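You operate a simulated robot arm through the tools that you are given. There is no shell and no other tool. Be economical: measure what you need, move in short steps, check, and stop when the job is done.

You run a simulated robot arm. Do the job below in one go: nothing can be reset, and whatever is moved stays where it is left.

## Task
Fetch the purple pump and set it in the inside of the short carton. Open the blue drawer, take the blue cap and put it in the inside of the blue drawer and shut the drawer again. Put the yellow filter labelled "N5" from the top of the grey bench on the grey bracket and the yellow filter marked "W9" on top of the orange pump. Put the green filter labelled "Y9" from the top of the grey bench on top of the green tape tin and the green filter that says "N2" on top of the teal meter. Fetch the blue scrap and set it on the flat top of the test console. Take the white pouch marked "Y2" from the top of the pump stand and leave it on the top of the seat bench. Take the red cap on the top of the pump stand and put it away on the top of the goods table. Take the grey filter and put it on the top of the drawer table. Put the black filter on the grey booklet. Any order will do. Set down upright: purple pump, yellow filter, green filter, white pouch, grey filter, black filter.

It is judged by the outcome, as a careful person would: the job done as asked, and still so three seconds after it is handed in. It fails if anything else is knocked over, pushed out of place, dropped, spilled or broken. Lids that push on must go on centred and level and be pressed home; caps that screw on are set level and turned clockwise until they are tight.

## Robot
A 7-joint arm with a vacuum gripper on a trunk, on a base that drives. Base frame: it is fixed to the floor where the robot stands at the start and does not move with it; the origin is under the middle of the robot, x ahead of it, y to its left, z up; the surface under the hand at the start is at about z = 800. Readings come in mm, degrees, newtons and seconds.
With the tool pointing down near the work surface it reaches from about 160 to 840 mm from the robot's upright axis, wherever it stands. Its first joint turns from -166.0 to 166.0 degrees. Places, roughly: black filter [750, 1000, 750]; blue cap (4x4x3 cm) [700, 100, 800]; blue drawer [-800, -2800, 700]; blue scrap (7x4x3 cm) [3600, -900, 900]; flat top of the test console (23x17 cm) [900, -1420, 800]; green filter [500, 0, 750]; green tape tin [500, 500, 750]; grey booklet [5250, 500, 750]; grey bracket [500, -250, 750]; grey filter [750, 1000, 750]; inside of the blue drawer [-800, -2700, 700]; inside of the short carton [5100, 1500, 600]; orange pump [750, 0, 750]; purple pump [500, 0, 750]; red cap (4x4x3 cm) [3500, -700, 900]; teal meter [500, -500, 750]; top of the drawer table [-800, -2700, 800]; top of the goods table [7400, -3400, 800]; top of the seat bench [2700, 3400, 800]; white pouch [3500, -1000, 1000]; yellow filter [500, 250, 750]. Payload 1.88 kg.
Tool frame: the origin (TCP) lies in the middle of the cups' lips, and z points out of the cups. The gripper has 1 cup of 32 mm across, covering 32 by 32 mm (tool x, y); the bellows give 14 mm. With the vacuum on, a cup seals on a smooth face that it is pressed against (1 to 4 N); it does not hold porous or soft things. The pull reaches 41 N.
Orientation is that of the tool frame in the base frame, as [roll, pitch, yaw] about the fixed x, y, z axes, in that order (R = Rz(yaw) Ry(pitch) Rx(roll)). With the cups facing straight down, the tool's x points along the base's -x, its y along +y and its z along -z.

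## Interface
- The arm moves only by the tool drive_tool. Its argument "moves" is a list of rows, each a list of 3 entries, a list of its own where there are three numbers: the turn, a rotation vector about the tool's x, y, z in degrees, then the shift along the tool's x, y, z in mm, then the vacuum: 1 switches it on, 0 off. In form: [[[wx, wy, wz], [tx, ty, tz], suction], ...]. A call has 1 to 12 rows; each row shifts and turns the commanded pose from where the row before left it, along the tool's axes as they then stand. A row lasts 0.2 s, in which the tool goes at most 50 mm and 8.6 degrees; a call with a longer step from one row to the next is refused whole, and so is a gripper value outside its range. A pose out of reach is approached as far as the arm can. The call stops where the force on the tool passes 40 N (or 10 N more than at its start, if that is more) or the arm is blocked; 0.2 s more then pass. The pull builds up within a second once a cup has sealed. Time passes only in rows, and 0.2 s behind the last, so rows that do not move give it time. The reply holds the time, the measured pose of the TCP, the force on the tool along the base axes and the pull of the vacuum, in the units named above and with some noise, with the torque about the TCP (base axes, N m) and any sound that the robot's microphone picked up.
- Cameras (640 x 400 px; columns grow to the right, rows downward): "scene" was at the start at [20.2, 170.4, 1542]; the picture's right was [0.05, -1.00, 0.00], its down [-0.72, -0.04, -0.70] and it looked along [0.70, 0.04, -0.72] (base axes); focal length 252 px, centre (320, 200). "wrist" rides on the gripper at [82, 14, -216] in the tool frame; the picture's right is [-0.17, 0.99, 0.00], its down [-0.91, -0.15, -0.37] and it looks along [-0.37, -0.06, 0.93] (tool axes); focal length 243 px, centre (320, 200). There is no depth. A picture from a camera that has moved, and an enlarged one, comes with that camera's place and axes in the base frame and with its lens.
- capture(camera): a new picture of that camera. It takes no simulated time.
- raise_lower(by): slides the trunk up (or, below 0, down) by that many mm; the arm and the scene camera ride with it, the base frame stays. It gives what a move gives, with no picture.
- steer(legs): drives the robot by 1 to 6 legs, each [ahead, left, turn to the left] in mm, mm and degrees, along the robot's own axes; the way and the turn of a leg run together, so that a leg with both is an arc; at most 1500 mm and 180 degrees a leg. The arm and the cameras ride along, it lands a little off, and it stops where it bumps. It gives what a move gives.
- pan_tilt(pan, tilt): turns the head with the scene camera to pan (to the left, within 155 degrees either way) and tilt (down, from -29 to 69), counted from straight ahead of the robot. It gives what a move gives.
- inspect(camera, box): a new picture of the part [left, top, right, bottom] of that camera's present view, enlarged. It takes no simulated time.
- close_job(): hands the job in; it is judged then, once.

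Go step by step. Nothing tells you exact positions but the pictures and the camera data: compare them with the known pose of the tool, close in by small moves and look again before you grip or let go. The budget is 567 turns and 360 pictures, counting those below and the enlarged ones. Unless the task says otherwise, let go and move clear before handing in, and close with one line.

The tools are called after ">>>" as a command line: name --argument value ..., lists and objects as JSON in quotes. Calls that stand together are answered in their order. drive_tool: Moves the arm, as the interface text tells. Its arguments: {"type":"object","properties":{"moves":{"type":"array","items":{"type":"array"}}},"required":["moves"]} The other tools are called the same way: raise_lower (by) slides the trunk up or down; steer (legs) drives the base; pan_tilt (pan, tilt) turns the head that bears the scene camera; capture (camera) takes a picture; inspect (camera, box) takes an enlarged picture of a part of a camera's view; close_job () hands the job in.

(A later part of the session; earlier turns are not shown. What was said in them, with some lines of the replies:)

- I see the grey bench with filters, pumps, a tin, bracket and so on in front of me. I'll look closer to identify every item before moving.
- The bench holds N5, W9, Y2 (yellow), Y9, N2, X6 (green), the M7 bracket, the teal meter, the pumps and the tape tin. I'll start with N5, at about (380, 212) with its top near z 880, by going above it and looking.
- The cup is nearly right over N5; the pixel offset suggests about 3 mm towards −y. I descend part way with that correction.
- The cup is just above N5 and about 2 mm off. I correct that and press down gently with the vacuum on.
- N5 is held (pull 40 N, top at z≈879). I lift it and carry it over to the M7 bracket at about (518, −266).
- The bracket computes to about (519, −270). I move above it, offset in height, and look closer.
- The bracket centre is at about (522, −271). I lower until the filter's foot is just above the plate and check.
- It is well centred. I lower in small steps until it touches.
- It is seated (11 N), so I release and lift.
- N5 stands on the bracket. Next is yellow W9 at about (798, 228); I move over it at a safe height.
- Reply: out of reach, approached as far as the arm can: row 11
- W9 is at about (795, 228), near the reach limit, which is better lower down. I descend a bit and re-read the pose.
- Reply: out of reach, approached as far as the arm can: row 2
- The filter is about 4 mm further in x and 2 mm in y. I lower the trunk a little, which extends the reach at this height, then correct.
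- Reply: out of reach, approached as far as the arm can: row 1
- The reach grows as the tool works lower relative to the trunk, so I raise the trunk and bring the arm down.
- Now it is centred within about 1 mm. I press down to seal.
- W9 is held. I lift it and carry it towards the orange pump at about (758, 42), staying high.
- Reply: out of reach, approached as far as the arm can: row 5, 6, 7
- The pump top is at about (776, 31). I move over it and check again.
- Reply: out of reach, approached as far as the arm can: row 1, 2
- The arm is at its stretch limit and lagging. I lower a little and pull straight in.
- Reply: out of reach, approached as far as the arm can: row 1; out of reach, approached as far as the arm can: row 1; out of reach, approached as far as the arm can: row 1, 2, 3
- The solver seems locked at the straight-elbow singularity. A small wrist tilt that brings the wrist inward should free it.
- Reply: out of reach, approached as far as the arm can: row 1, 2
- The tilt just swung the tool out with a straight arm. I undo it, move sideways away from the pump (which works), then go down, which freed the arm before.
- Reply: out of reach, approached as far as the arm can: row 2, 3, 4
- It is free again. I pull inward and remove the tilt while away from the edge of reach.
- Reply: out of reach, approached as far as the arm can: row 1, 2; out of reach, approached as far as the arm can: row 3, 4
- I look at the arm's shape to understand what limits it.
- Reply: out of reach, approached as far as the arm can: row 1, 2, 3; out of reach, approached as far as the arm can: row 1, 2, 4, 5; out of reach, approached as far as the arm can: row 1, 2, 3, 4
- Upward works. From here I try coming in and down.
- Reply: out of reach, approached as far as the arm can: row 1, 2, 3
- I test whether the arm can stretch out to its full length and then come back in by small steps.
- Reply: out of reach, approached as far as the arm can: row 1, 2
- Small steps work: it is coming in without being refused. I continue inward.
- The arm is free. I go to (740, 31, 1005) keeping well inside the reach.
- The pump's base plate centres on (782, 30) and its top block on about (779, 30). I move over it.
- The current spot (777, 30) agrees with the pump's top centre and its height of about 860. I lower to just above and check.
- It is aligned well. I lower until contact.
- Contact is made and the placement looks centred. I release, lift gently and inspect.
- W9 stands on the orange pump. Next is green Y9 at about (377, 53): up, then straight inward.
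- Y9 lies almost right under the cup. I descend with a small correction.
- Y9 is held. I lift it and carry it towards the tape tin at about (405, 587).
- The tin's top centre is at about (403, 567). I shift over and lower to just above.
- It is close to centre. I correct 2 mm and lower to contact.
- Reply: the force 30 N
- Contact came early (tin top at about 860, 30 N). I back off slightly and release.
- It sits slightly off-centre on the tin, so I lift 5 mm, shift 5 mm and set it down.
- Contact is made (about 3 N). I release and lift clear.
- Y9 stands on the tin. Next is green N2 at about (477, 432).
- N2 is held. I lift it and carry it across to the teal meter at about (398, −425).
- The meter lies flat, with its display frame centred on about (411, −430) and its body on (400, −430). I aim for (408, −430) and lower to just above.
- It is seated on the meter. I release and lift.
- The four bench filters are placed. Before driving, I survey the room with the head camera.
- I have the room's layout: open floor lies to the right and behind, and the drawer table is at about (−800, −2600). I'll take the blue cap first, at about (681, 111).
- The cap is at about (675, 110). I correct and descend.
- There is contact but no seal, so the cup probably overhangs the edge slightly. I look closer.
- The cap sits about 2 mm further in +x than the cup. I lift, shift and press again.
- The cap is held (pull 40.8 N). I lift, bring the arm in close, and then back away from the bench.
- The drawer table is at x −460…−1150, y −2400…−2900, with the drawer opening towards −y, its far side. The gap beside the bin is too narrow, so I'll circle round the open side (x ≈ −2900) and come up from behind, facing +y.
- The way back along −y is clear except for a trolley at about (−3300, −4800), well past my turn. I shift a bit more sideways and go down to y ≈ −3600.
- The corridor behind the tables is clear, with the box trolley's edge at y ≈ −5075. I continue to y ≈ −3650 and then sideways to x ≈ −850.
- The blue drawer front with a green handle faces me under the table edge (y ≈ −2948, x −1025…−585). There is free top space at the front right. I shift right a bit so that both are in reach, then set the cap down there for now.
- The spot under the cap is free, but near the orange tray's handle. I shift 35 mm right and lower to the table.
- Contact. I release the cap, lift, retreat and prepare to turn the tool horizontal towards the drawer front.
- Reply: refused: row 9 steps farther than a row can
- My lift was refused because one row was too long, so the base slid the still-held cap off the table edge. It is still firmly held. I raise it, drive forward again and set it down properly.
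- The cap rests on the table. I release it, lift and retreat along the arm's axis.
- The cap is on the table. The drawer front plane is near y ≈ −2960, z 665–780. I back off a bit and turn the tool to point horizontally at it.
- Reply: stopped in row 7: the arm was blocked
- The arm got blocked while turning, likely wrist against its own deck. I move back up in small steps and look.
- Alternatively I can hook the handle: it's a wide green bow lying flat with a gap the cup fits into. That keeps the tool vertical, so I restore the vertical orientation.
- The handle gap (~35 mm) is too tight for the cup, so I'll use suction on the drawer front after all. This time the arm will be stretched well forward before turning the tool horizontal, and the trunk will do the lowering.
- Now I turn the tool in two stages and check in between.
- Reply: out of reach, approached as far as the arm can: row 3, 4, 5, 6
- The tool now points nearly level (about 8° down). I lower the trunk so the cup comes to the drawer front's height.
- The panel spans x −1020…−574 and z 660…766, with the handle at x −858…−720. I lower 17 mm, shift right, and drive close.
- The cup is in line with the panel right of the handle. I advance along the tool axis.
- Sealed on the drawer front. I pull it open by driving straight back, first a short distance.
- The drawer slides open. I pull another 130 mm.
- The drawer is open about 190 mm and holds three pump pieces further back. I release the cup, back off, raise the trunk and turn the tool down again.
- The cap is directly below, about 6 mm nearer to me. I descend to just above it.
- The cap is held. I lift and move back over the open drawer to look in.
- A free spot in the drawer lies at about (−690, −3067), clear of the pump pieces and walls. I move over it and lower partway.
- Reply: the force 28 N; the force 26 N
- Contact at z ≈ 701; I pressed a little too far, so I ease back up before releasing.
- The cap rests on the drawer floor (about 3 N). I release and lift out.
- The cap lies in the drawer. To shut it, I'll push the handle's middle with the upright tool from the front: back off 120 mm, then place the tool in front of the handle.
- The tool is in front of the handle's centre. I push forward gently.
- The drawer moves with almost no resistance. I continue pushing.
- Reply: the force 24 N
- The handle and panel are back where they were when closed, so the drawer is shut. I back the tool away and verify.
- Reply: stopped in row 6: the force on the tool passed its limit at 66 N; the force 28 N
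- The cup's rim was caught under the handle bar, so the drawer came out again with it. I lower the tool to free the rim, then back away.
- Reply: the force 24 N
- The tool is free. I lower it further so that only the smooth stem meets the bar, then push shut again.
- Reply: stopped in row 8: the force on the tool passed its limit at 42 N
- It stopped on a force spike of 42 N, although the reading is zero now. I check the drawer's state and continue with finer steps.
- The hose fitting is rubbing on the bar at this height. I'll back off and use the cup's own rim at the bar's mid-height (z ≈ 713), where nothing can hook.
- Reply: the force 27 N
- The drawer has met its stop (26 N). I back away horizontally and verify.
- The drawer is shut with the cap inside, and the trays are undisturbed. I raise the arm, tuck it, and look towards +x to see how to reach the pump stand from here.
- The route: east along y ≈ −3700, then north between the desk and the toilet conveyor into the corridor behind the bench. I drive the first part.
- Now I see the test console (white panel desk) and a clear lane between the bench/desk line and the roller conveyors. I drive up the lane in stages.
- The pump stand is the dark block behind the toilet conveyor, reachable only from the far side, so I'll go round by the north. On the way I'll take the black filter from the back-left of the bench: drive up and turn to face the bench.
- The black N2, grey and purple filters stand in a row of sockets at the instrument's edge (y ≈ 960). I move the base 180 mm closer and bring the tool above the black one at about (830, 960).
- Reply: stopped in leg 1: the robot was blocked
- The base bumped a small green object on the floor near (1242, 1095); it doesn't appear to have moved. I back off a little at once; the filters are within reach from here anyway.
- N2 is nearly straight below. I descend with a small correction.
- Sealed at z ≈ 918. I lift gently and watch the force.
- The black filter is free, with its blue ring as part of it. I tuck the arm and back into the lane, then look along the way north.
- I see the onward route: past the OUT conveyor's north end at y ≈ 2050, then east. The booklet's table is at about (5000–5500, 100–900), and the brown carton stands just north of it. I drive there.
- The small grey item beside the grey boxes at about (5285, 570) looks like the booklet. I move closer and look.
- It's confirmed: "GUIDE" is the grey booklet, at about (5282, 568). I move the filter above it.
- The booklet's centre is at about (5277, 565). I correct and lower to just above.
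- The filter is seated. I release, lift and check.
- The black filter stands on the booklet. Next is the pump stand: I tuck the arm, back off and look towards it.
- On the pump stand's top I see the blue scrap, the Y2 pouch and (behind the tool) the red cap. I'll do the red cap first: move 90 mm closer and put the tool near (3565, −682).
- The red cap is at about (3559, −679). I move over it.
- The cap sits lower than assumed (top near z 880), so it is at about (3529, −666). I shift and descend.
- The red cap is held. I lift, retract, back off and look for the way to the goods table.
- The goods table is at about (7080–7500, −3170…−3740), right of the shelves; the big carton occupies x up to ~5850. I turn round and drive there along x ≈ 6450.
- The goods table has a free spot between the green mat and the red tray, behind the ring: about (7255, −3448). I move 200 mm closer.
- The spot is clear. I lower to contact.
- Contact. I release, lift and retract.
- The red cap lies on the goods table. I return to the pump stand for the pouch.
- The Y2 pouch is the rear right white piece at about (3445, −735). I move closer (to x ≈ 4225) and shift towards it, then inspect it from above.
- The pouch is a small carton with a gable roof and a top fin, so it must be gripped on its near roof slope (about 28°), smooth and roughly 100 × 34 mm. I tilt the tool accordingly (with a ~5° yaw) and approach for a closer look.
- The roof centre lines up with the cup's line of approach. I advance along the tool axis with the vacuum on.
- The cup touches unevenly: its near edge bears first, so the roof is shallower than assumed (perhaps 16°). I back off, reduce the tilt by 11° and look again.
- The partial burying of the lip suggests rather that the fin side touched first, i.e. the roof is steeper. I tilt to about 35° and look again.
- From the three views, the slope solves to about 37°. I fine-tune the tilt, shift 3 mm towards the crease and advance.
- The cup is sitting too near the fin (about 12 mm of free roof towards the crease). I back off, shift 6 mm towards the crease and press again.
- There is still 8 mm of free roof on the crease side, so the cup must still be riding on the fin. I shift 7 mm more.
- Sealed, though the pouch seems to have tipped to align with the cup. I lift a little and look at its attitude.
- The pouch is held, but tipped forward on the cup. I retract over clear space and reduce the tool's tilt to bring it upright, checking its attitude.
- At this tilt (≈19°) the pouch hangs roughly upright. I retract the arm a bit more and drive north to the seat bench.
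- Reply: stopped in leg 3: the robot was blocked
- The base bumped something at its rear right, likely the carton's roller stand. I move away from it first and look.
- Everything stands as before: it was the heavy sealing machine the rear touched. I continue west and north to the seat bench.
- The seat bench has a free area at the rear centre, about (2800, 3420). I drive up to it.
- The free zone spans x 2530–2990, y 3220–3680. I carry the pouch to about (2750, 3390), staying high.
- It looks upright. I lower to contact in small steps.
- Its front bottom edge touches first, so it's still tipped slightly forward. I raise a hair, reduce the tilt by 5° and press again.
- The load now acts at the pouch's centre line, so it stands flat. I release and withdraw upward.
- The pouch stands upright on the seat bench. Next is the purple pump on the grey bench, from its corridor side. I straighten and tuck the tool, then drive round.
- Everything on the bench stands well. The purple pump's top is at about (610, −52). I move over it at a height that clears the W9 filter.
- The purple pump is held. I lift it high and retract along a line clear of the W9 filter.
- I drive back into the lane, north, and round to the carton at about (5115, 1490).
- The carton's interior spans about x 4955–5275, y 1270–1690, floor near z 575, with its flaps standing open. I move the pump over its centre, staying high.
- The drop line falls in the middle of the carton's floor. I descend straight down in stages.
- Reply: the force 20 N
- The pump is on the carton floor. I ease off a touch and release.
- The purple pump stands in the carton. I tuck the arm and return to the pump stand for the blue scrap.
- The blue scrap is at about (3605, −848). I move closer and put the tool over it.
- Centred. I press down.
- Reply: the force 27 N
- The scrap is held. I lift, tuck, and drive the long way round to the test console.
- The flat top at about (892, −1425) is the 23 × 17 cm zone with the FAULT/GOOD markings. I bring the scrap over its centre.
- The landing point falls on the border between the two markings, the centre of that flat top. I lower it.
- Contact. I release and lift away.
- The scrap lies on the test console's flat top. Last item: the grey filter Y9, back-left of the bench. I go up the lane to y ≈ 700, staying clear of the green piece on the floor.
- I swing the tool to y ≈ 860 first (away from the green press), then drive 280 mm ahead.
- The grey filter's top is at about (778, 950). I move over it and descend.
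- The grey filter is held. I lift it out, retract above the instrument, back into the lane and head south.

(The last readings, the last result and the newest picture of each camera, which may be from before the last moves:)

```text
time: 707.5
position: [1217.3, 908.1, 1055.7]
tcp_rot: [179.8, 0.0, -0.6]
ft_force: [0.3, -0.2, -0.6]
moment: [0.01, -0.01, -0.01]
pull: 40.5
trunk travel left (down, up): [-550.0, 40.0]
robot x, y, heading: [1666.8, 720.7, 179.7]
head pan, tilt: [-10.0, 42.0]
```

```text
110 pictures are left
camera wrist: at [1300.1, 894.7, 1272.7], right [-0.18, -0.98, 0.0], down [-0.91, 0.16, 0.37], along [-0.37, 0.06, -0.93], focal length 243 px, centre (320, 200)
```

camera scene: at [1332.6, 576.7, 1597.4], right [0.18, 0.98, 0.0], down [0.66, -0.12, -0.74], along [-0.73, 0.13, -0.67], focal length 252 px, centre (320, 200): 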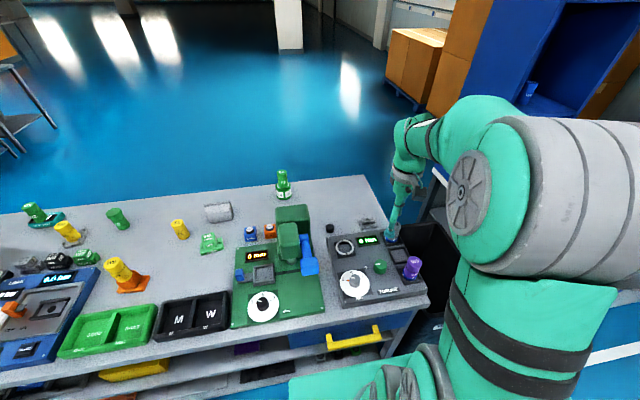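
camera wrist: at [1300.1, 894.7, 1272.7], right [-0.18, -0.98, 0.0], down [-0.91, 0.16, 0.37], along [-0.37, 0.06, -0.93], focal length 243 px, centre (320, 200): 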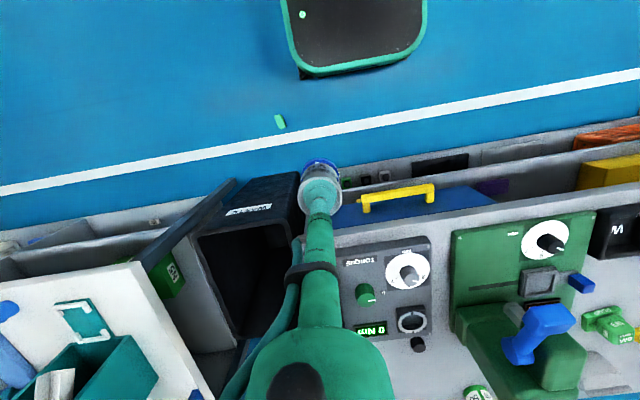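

>>> steer --legs '[[0, 1450, 0], [0, 1450, 0], [0, 1450, 0]]'

>>> pan_tilt --pan 0 --tilt 25

>>> capture --camera "scene"

```text
time: 728.3
position: [1219.7, -3431.0, 1056.0]
tcp_rot: [179.8, 0.0, -0.3]
ft_force: [-0.4, -0.2, -0.8]
moment: [-0.03, 0.01, -0.01]
pull: 40.6
trunk travel left (down, up): [-550.0, 40.0]
robot x, y, heading: [1668.9, -3614.7, 179.8]
head pan, tilt: [-10.0, 42.0]
```

```text
time: 729.1
position: [1219.8, -3431.3, 1055.9]
tcp_rot: [179.8, 0.0, -0.3]
ft_force: [0.4, -0.2, -1.2]
moment: [-0.01, 0.02, 0.0]
pull: 40.3
trunk travel left (down, up): [-550.0, 40.0]
robot x, y, heading: [1669.2, -3614.9, 179.8]
head pan, tilt: [0.0, 25.0]
```

```text
109 pictures are left
camera scene: at [1635.3, -3778.5, 1623.6], right [0.0, 1.0, 0.0], down [0.42, 0.0, -0.91], along [-0.91, 0.0, -0.42], focal length 252 px, centre (320, 200)
```

scene: 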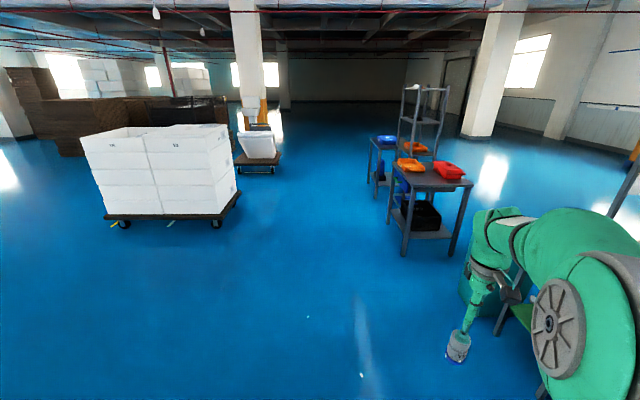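

>>> steer --legs '[[1200, 40, 0], [1160, 0, 0], [0, 0, -89.8]]'

>>> pan_tilt --pan 0 --tilt 40

>>> capture --camera "scene"

>>> capture --camera "wrist"

```text
time: 744.5
position: [-491.2, -3184.4, 1055.6]
tcp_rot: [179.8, 0.0, -91.6]
ft_force: [-0.6, 0.0, -1.0]
moment: [0.0, -0.01, -0.01]
pull: 41.1
trunk travel left (down, up): [-550.0, 40.0]
robot x, y, heading: [-687.0, -3629.6, 88.4]
head pan, tilt: [0.0, 25.0]
```

```text
time: 745.2
position: [-491.1, -3185.6, 1056.0]
tcp_rot: [179.8, 0.0, -91.5]
ft_force: [-0.9, 0.3, -1.0]
moment: [-0.01, 0.03, -0.02]
pull: 40.8
trunk travel left (down, up): [-550.0, 40.0]
robot x, y, heading: [-687.9, -3630.7, 88.4]
head pan, tilt: [0.0, 40.0]
```

```text
108 pictures are left
camera scene: at [-849.7, -3597.1, 1600.4], right [1.0, -0.03, 0.0], down [-0.02, -0.64, -0.77], along [0.02, 0.77, -0.64], focal length 252 px, centre (320, 200)
```

scene: 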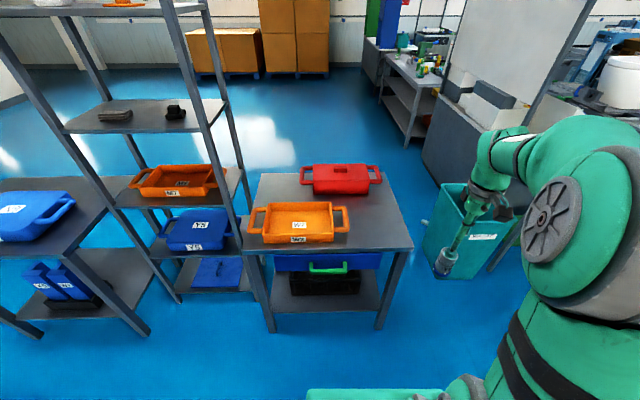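

```text
107 pictures are left
camera wrist: at [-505.4, -3266.6, 1272.6], right [-0.98, 0.19, 0.0], down [0.18, 0.91, 0.37], along [0.07, 0.37, -0.93], focal length 243 px, centre (320, 200)
```

wrist: 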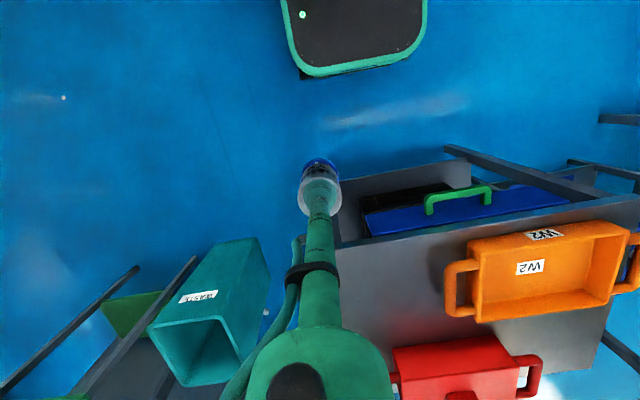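

I move a bit closer and carry the filter over the free front-right part of the table, about (−655, −2865).

>>> steer --legs '[[60, 0, 0]]'

>>> drive_tool --moves '[[[0, 0, 0], [-36, 24.5, 0], 1], [[0, 0, 0], [-36, 24.5, 0], 1], [[0, 0, 0], [-36, 24.5, 0], 1], [[0, 0, 0], [-36, 24.5, 0], 1], [[0, 0, 0], [-36, 24.5, 0], 1], [[0, 0, 0], [-36, 24.5, 0], 1], [[0, 0, 0], [-36, 24.5, 0], 1], [[0, 0, 0], [0, 0, 0], 1]]'

>>> capture --camera "wrist"

```text
time: 746.2
position: [-488.1, -3124.0, 1056.5]
tcp_rot: [179.8, 0.0, -91.6]
ft_force: [-0.2, -0.2, -0.6]
moment: [-0.03, 0.02, 0.03]
pull: 40.6
trunk travel left (down, up): [-550.0, 40.0]
robot x, y, heading: [-680.8, -3568.8, 88.5]
head pan, tilt: [0.0, 40.0]
```

```text
time: 748.0
position: [-655.0, -2868.7, 1057.3]
tcp_rot: [179.7, -0.1, -91.6]
ft_force: [-0.4, -0.2, -0.4]
moment: [-0.04, 0.01, -0.02]
pull: 41.1
trunk travel left (down, up): [-550.0, 40.0]
robot x, y, heading: [-684.8, -3570.3, 88.2]
head pan, tilt: [0.0, 40.0]
```

```text
106 pictures are left
camera wrist: at [-669.0, -2951.0, 1274.3], right [-0.98, 0.19, 0.0], down [0.18, 0.91, 0.37], along [0.07, 0.37, -0.93], focal length 243 px, centre (320, 200)
```

wrist: 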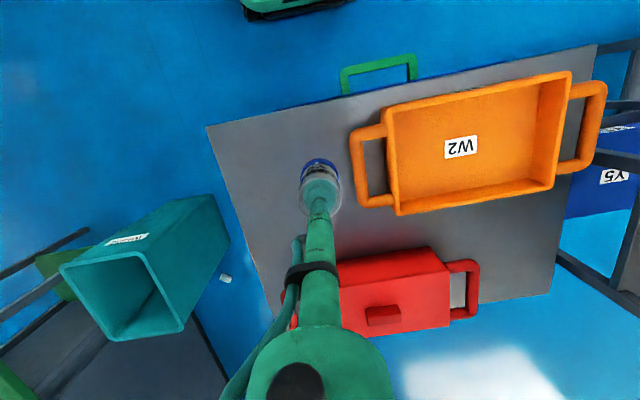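

>>> drive_tool --moves '[[[0, 0, 0], [0, -15, 40], 1], [[0, 0, 0], [0, 0, 45], 1], [[0, 0, 0], [0, 0, 45], 1], [[0, 0, 0], [0, 0, 25], 1], [[0, 0, 0], [0, 0, 0], 1]]'

>>> inspect --camera "wrist" --box '[200, 90, 440, 240]'

>>> inspect --camera "scene" --box '[240, 150, 440, 300]'

```text
time: 749.2
position: [-638.5, -2866.8, 900.2]
tcp_rot: [179.8, -0.1, -91.6]
ft_force: [-0.2, -0.7, -1.0]
moment: [-0.02, -0.03, 0.03]
pull: 40.9
trunk travel left (down, up): [-550.0, 40.0]
robot x, y, heading: [-682.1, -3566.4, 88.4]
head pan, tilt: [0.0, 40.0]
```

```text
2.67 times, centred on (320, 165) of wrist
camera zoom: at [-653.3, -2948.8, 1117.1], right [-0.98, 0.19, 0.0], down [0.18, 0.91, 0.37], along [0.07, 0.37, -0.93], focal length 647 px, centre (320, 293)
```

zoom: 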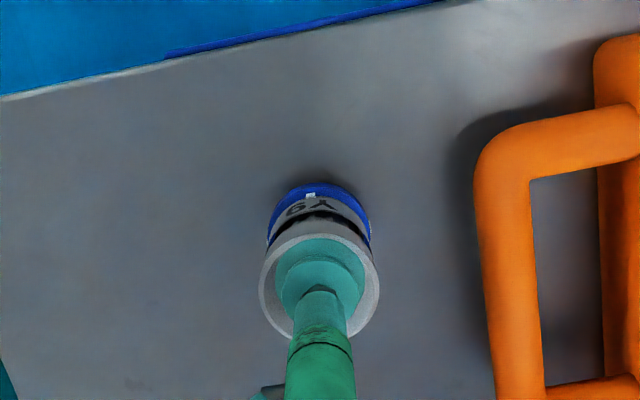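

```text
2.67 times, centred on (340, 225) of scene
camera zoom: at [-848.2, -3536.5, 1600.3], right [1.0, -0.03, 0.0], down [-0.02, -0.64, -0.77], along [0.02, 0.77, -0.64], focal length 673 px, centre (267, 133)
```

zoom: 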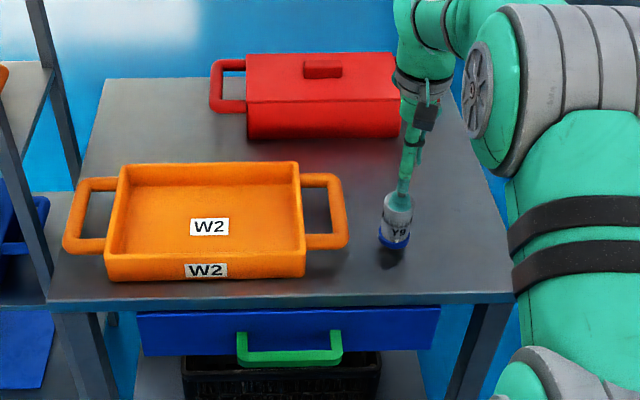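

Well clear of the tray. I lower to contact.

>>> drive_tool --moves '[[[0, 0, 0], [0, 0, 8], 1], [[0, 0, 0], [0, 0, 4], 1], [[0, 0, 0], [0, 0, 0], 1]]'

>>> drive_tool --moves '[[[0, 0, 0], [0, 0, 2], 1], [[0, 0, 0], [0, 0, 0], 1]]'

```text
time: 750.0
position: [-638.4, -2867.3, 888.3]
tcp_rot: [179.8, -0.2, -91.6]
ft_force: [0.9, 0.9, -1.0]
moment: [0.02, 0.0, 0.01]
pull: 41.0
trunk travel left (down, up): [-550.0, 40.0]
robot x, y, heading: [-686.0, -3568.6, 88.5]
head pan, tilt: [0.0, 40.0]
```

```text
time: 750.6
position: [-637.0, -2867.9, 886.3]
tcp_rot: [179.9, 0.0, -91.7]
ft_force: [0.2, 0.6, -2.1]
moment: [-0.01, 0.0, -0.02]
pull: 40.9
trunk travel left (down, up): [-550.0, 40.0]
robot x, y, heading: [-684.6, -3567.2, 88.5]
head pan, tilt: [0.0, 40.0]
```

>>> drive_tool --moves '[[[0, 0, 0], [0, 0, 2], 1], [[0, 0, 0], [0, 0, 0], 1]]'

>>> drive_tool --moves '[[[0, 0, 0], [0, 0, 1.5], 1], [[0, 0, 0], [0, 0, 0], 1]]'

```text
time: 751.2
position: [-637.5, -2868.1, 884.1]
tcp_rot: [179.8, -0.1, -91.7]
ft_force: [1.0, 0.0, -0.1]
moment: [0.02, -0.01, -0.02]
pull: 41.2
trunk travel left (down, up): [-550.0, 40.0]
robot x, y, heading: [-686.1, -3565.4, 88.5]
head pan, tilt: [0.0, 40.0]
```

```text
time: 751.8
position: [-637.9, -2868.1, 884.2]
tcp_rot: [179.9, 0.0, -91.7]
ft_force: [0.1, -0.5, -1.1]
moment: [0.01, 0.0, -0.01]
pull: 41.0
trunk travel left (down, up): [-550.0, 40.0]
robot x, y, heading: [-681.9, -3569.6, 88.6]
head pan, tilt: [0.0, 40.0]
```

>>> drive_tool --moves '[[[0, 0, 0], [0, 0, 1.5], 1], [[0, 0, 0], [0, 0, 0], 1]]'

```text
time: 752.4
position: [-638.1, -2867.7, 882.0]
tcp_rot: [179.7, -0.1, -91.6]
ft_force: [1.2, 0.2, 0.1]
moment: [0.01, -0.01, -0.01]
pull: 41.0
trunk travel left (down, up): [-550.0, 40.0]
robot x, y, heading: [-686.1, -3567.4, 88.5]
head pan, tilt: [0.0, 40.0]
```

>>> drive_tool --moves '[[[0, 0, 0], [0, 0, 1.5], 1], [[0, 0, 0], [0, 0, 0], 1]]'

```text
time: 753.0
position: [-638.8, -2867.6, 882.1]
tcp_rot: [179.8, -0.1, -91.7]
ft_force: [-0.5, 0.5, -0.4]
moment: [-0.03, -0.01, -0.03]
pull: 40.4
trunk travel left (down, up): [-550.0, 40.0]
robot x, y, heading: [-683.2, -3566.4, 88.6]
head pan, tilt: [0.0, 40.0]
```

>>> drive_tool --moves '[[[0, 0, 0], [0, 0, 2], 1], [[0, 0, 0], [0, 0, 0], 1]]'

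```text
time: 753.6
position: [-639.0, -2868.4, 879.1]
tcp_rot: [179.8, 0.1, -91.6]
ft_force: [-0.7, -1.7, 6.7]
moment: [-0.01, -0.08, -0.01]
pull: 40.6
trunk travel left (down, up): [-550.0, 40.0]
robot x, y, heading: [-685.9, -3566.0, 88.4]
head pan, tilt: [0.0, 40.0]
```

Contact. I release, lift and check.

>>> drive_tool --moves '[[[0, 0, 0], [0, 0, -1], 0], [[0, 0, 0], [0, 0, 0], 0], [[0, 0, 0], [0, 0, 0], 0], [[0, 0, 0], [0, 0, 0], 0], [[0, 0, 0], [0, 0, -4], 0], [[0, 0, 0], [0, 0, -25], 0], [[0, 0, 0], [0, 0, -45], 0], [[0, 0, 0], [0, 0, -45], 0], [[0, 0, 0], [30, 0, -30], 0], [[0, 0, 0], [45, 0, 0], 0], [[0, 0, 0], [45, 0, 0], 0], [[0, 0, 0], [45, 0, 0], 0]]'

>>> inspect --camera "scene" --box '[240, 150, 440, 300]'

>>> pan_tilt --pan -25 --tilt 15

>>> inspect --camera "scene" --box '[160, 100, 480, 300]'

```text
time: 756.2
position: [-643.5, -3036.0, 1028.2]
tcp_rot: [179.8, -0.2, -91.7]
ft_force: [-0.1, 1.1, 0.5]
moment: [-0.01, -0.01, -0.03]
pull: 0.1
trunk travel left (down, up): [-550.0, 40.0]
robot x, y, heading: [-687.7, -3569.3, 88.5]
head pan, tilt: [0.0, 40.0]
```

```text
2.67 times, centred on (340, 225) of scene
camera zoom: at [-848.2, -3536.8, 1600.3], right [1.0, -0.03, 0.0], down [-0.02, -0.64, -0.77], along [0.02, 0.77, -0.64], focal length 673 px, centre (267, 133)
```

zoom: 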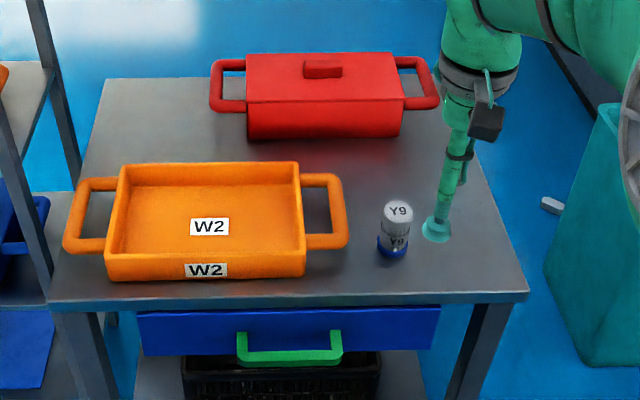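

```text
time: 757.1
position: [-643.1, -3033.2, 1028.6]
tcp_rot: [179.8, -0.1, -91.7]
ft_force: [-0.6, 0.0, 1.2]
moment: [0.01, 0.01, 0.0]
pull: 0.0
trunk travel left (down, up): [-550.0, 40.0]
robot x, y, heading: [-683.7, -3568.9, 88.6]
head pan, tilt: [-25.0, 15.0]
```

```text
2.00 times, centred on (320, 200) of scene
camera zoom: at [-808.8, -3538.0, 1639.8], right [0.9, -0.45, 0.0], down [-0.12, -0.23, -0.97], along [0.43, 0.86, -0.26], focal length 505 px, centre (320, 200)
```

zoom: 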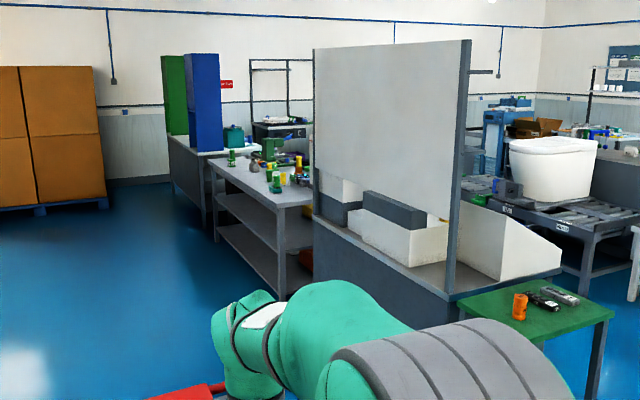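

The grey filter stands upright on the drawer table, the drawer is shut, and every item is in its place. I back clear and hand in.

>>> steer --legs '[[-200, 0, 0]]'

>>> close_job

```text
time: 758.7
position: [-648.9, -3236.2, 1028.9]
tcp_rot: [179.8, -0.1, -91.4]
ft_force: [0.2, -0.7, -0.1]
moment: [0.01, 0.0, -0.02]
pull: 0.0
trunk travel left (down, up): [-550.0, 40.0]
robot x, y, heading: [-690.0, -3772.3, 88.6]
head pan, tilt: [-25.0, 15.0]
```

```text
The job is handed in.
```

All eleven items are where you asked and the blue drawer is shut on the blue cap; the base lightly bumped a loose green piece on the floor and the sealing machine, and the pictures afterwards showed no visible shift in either.
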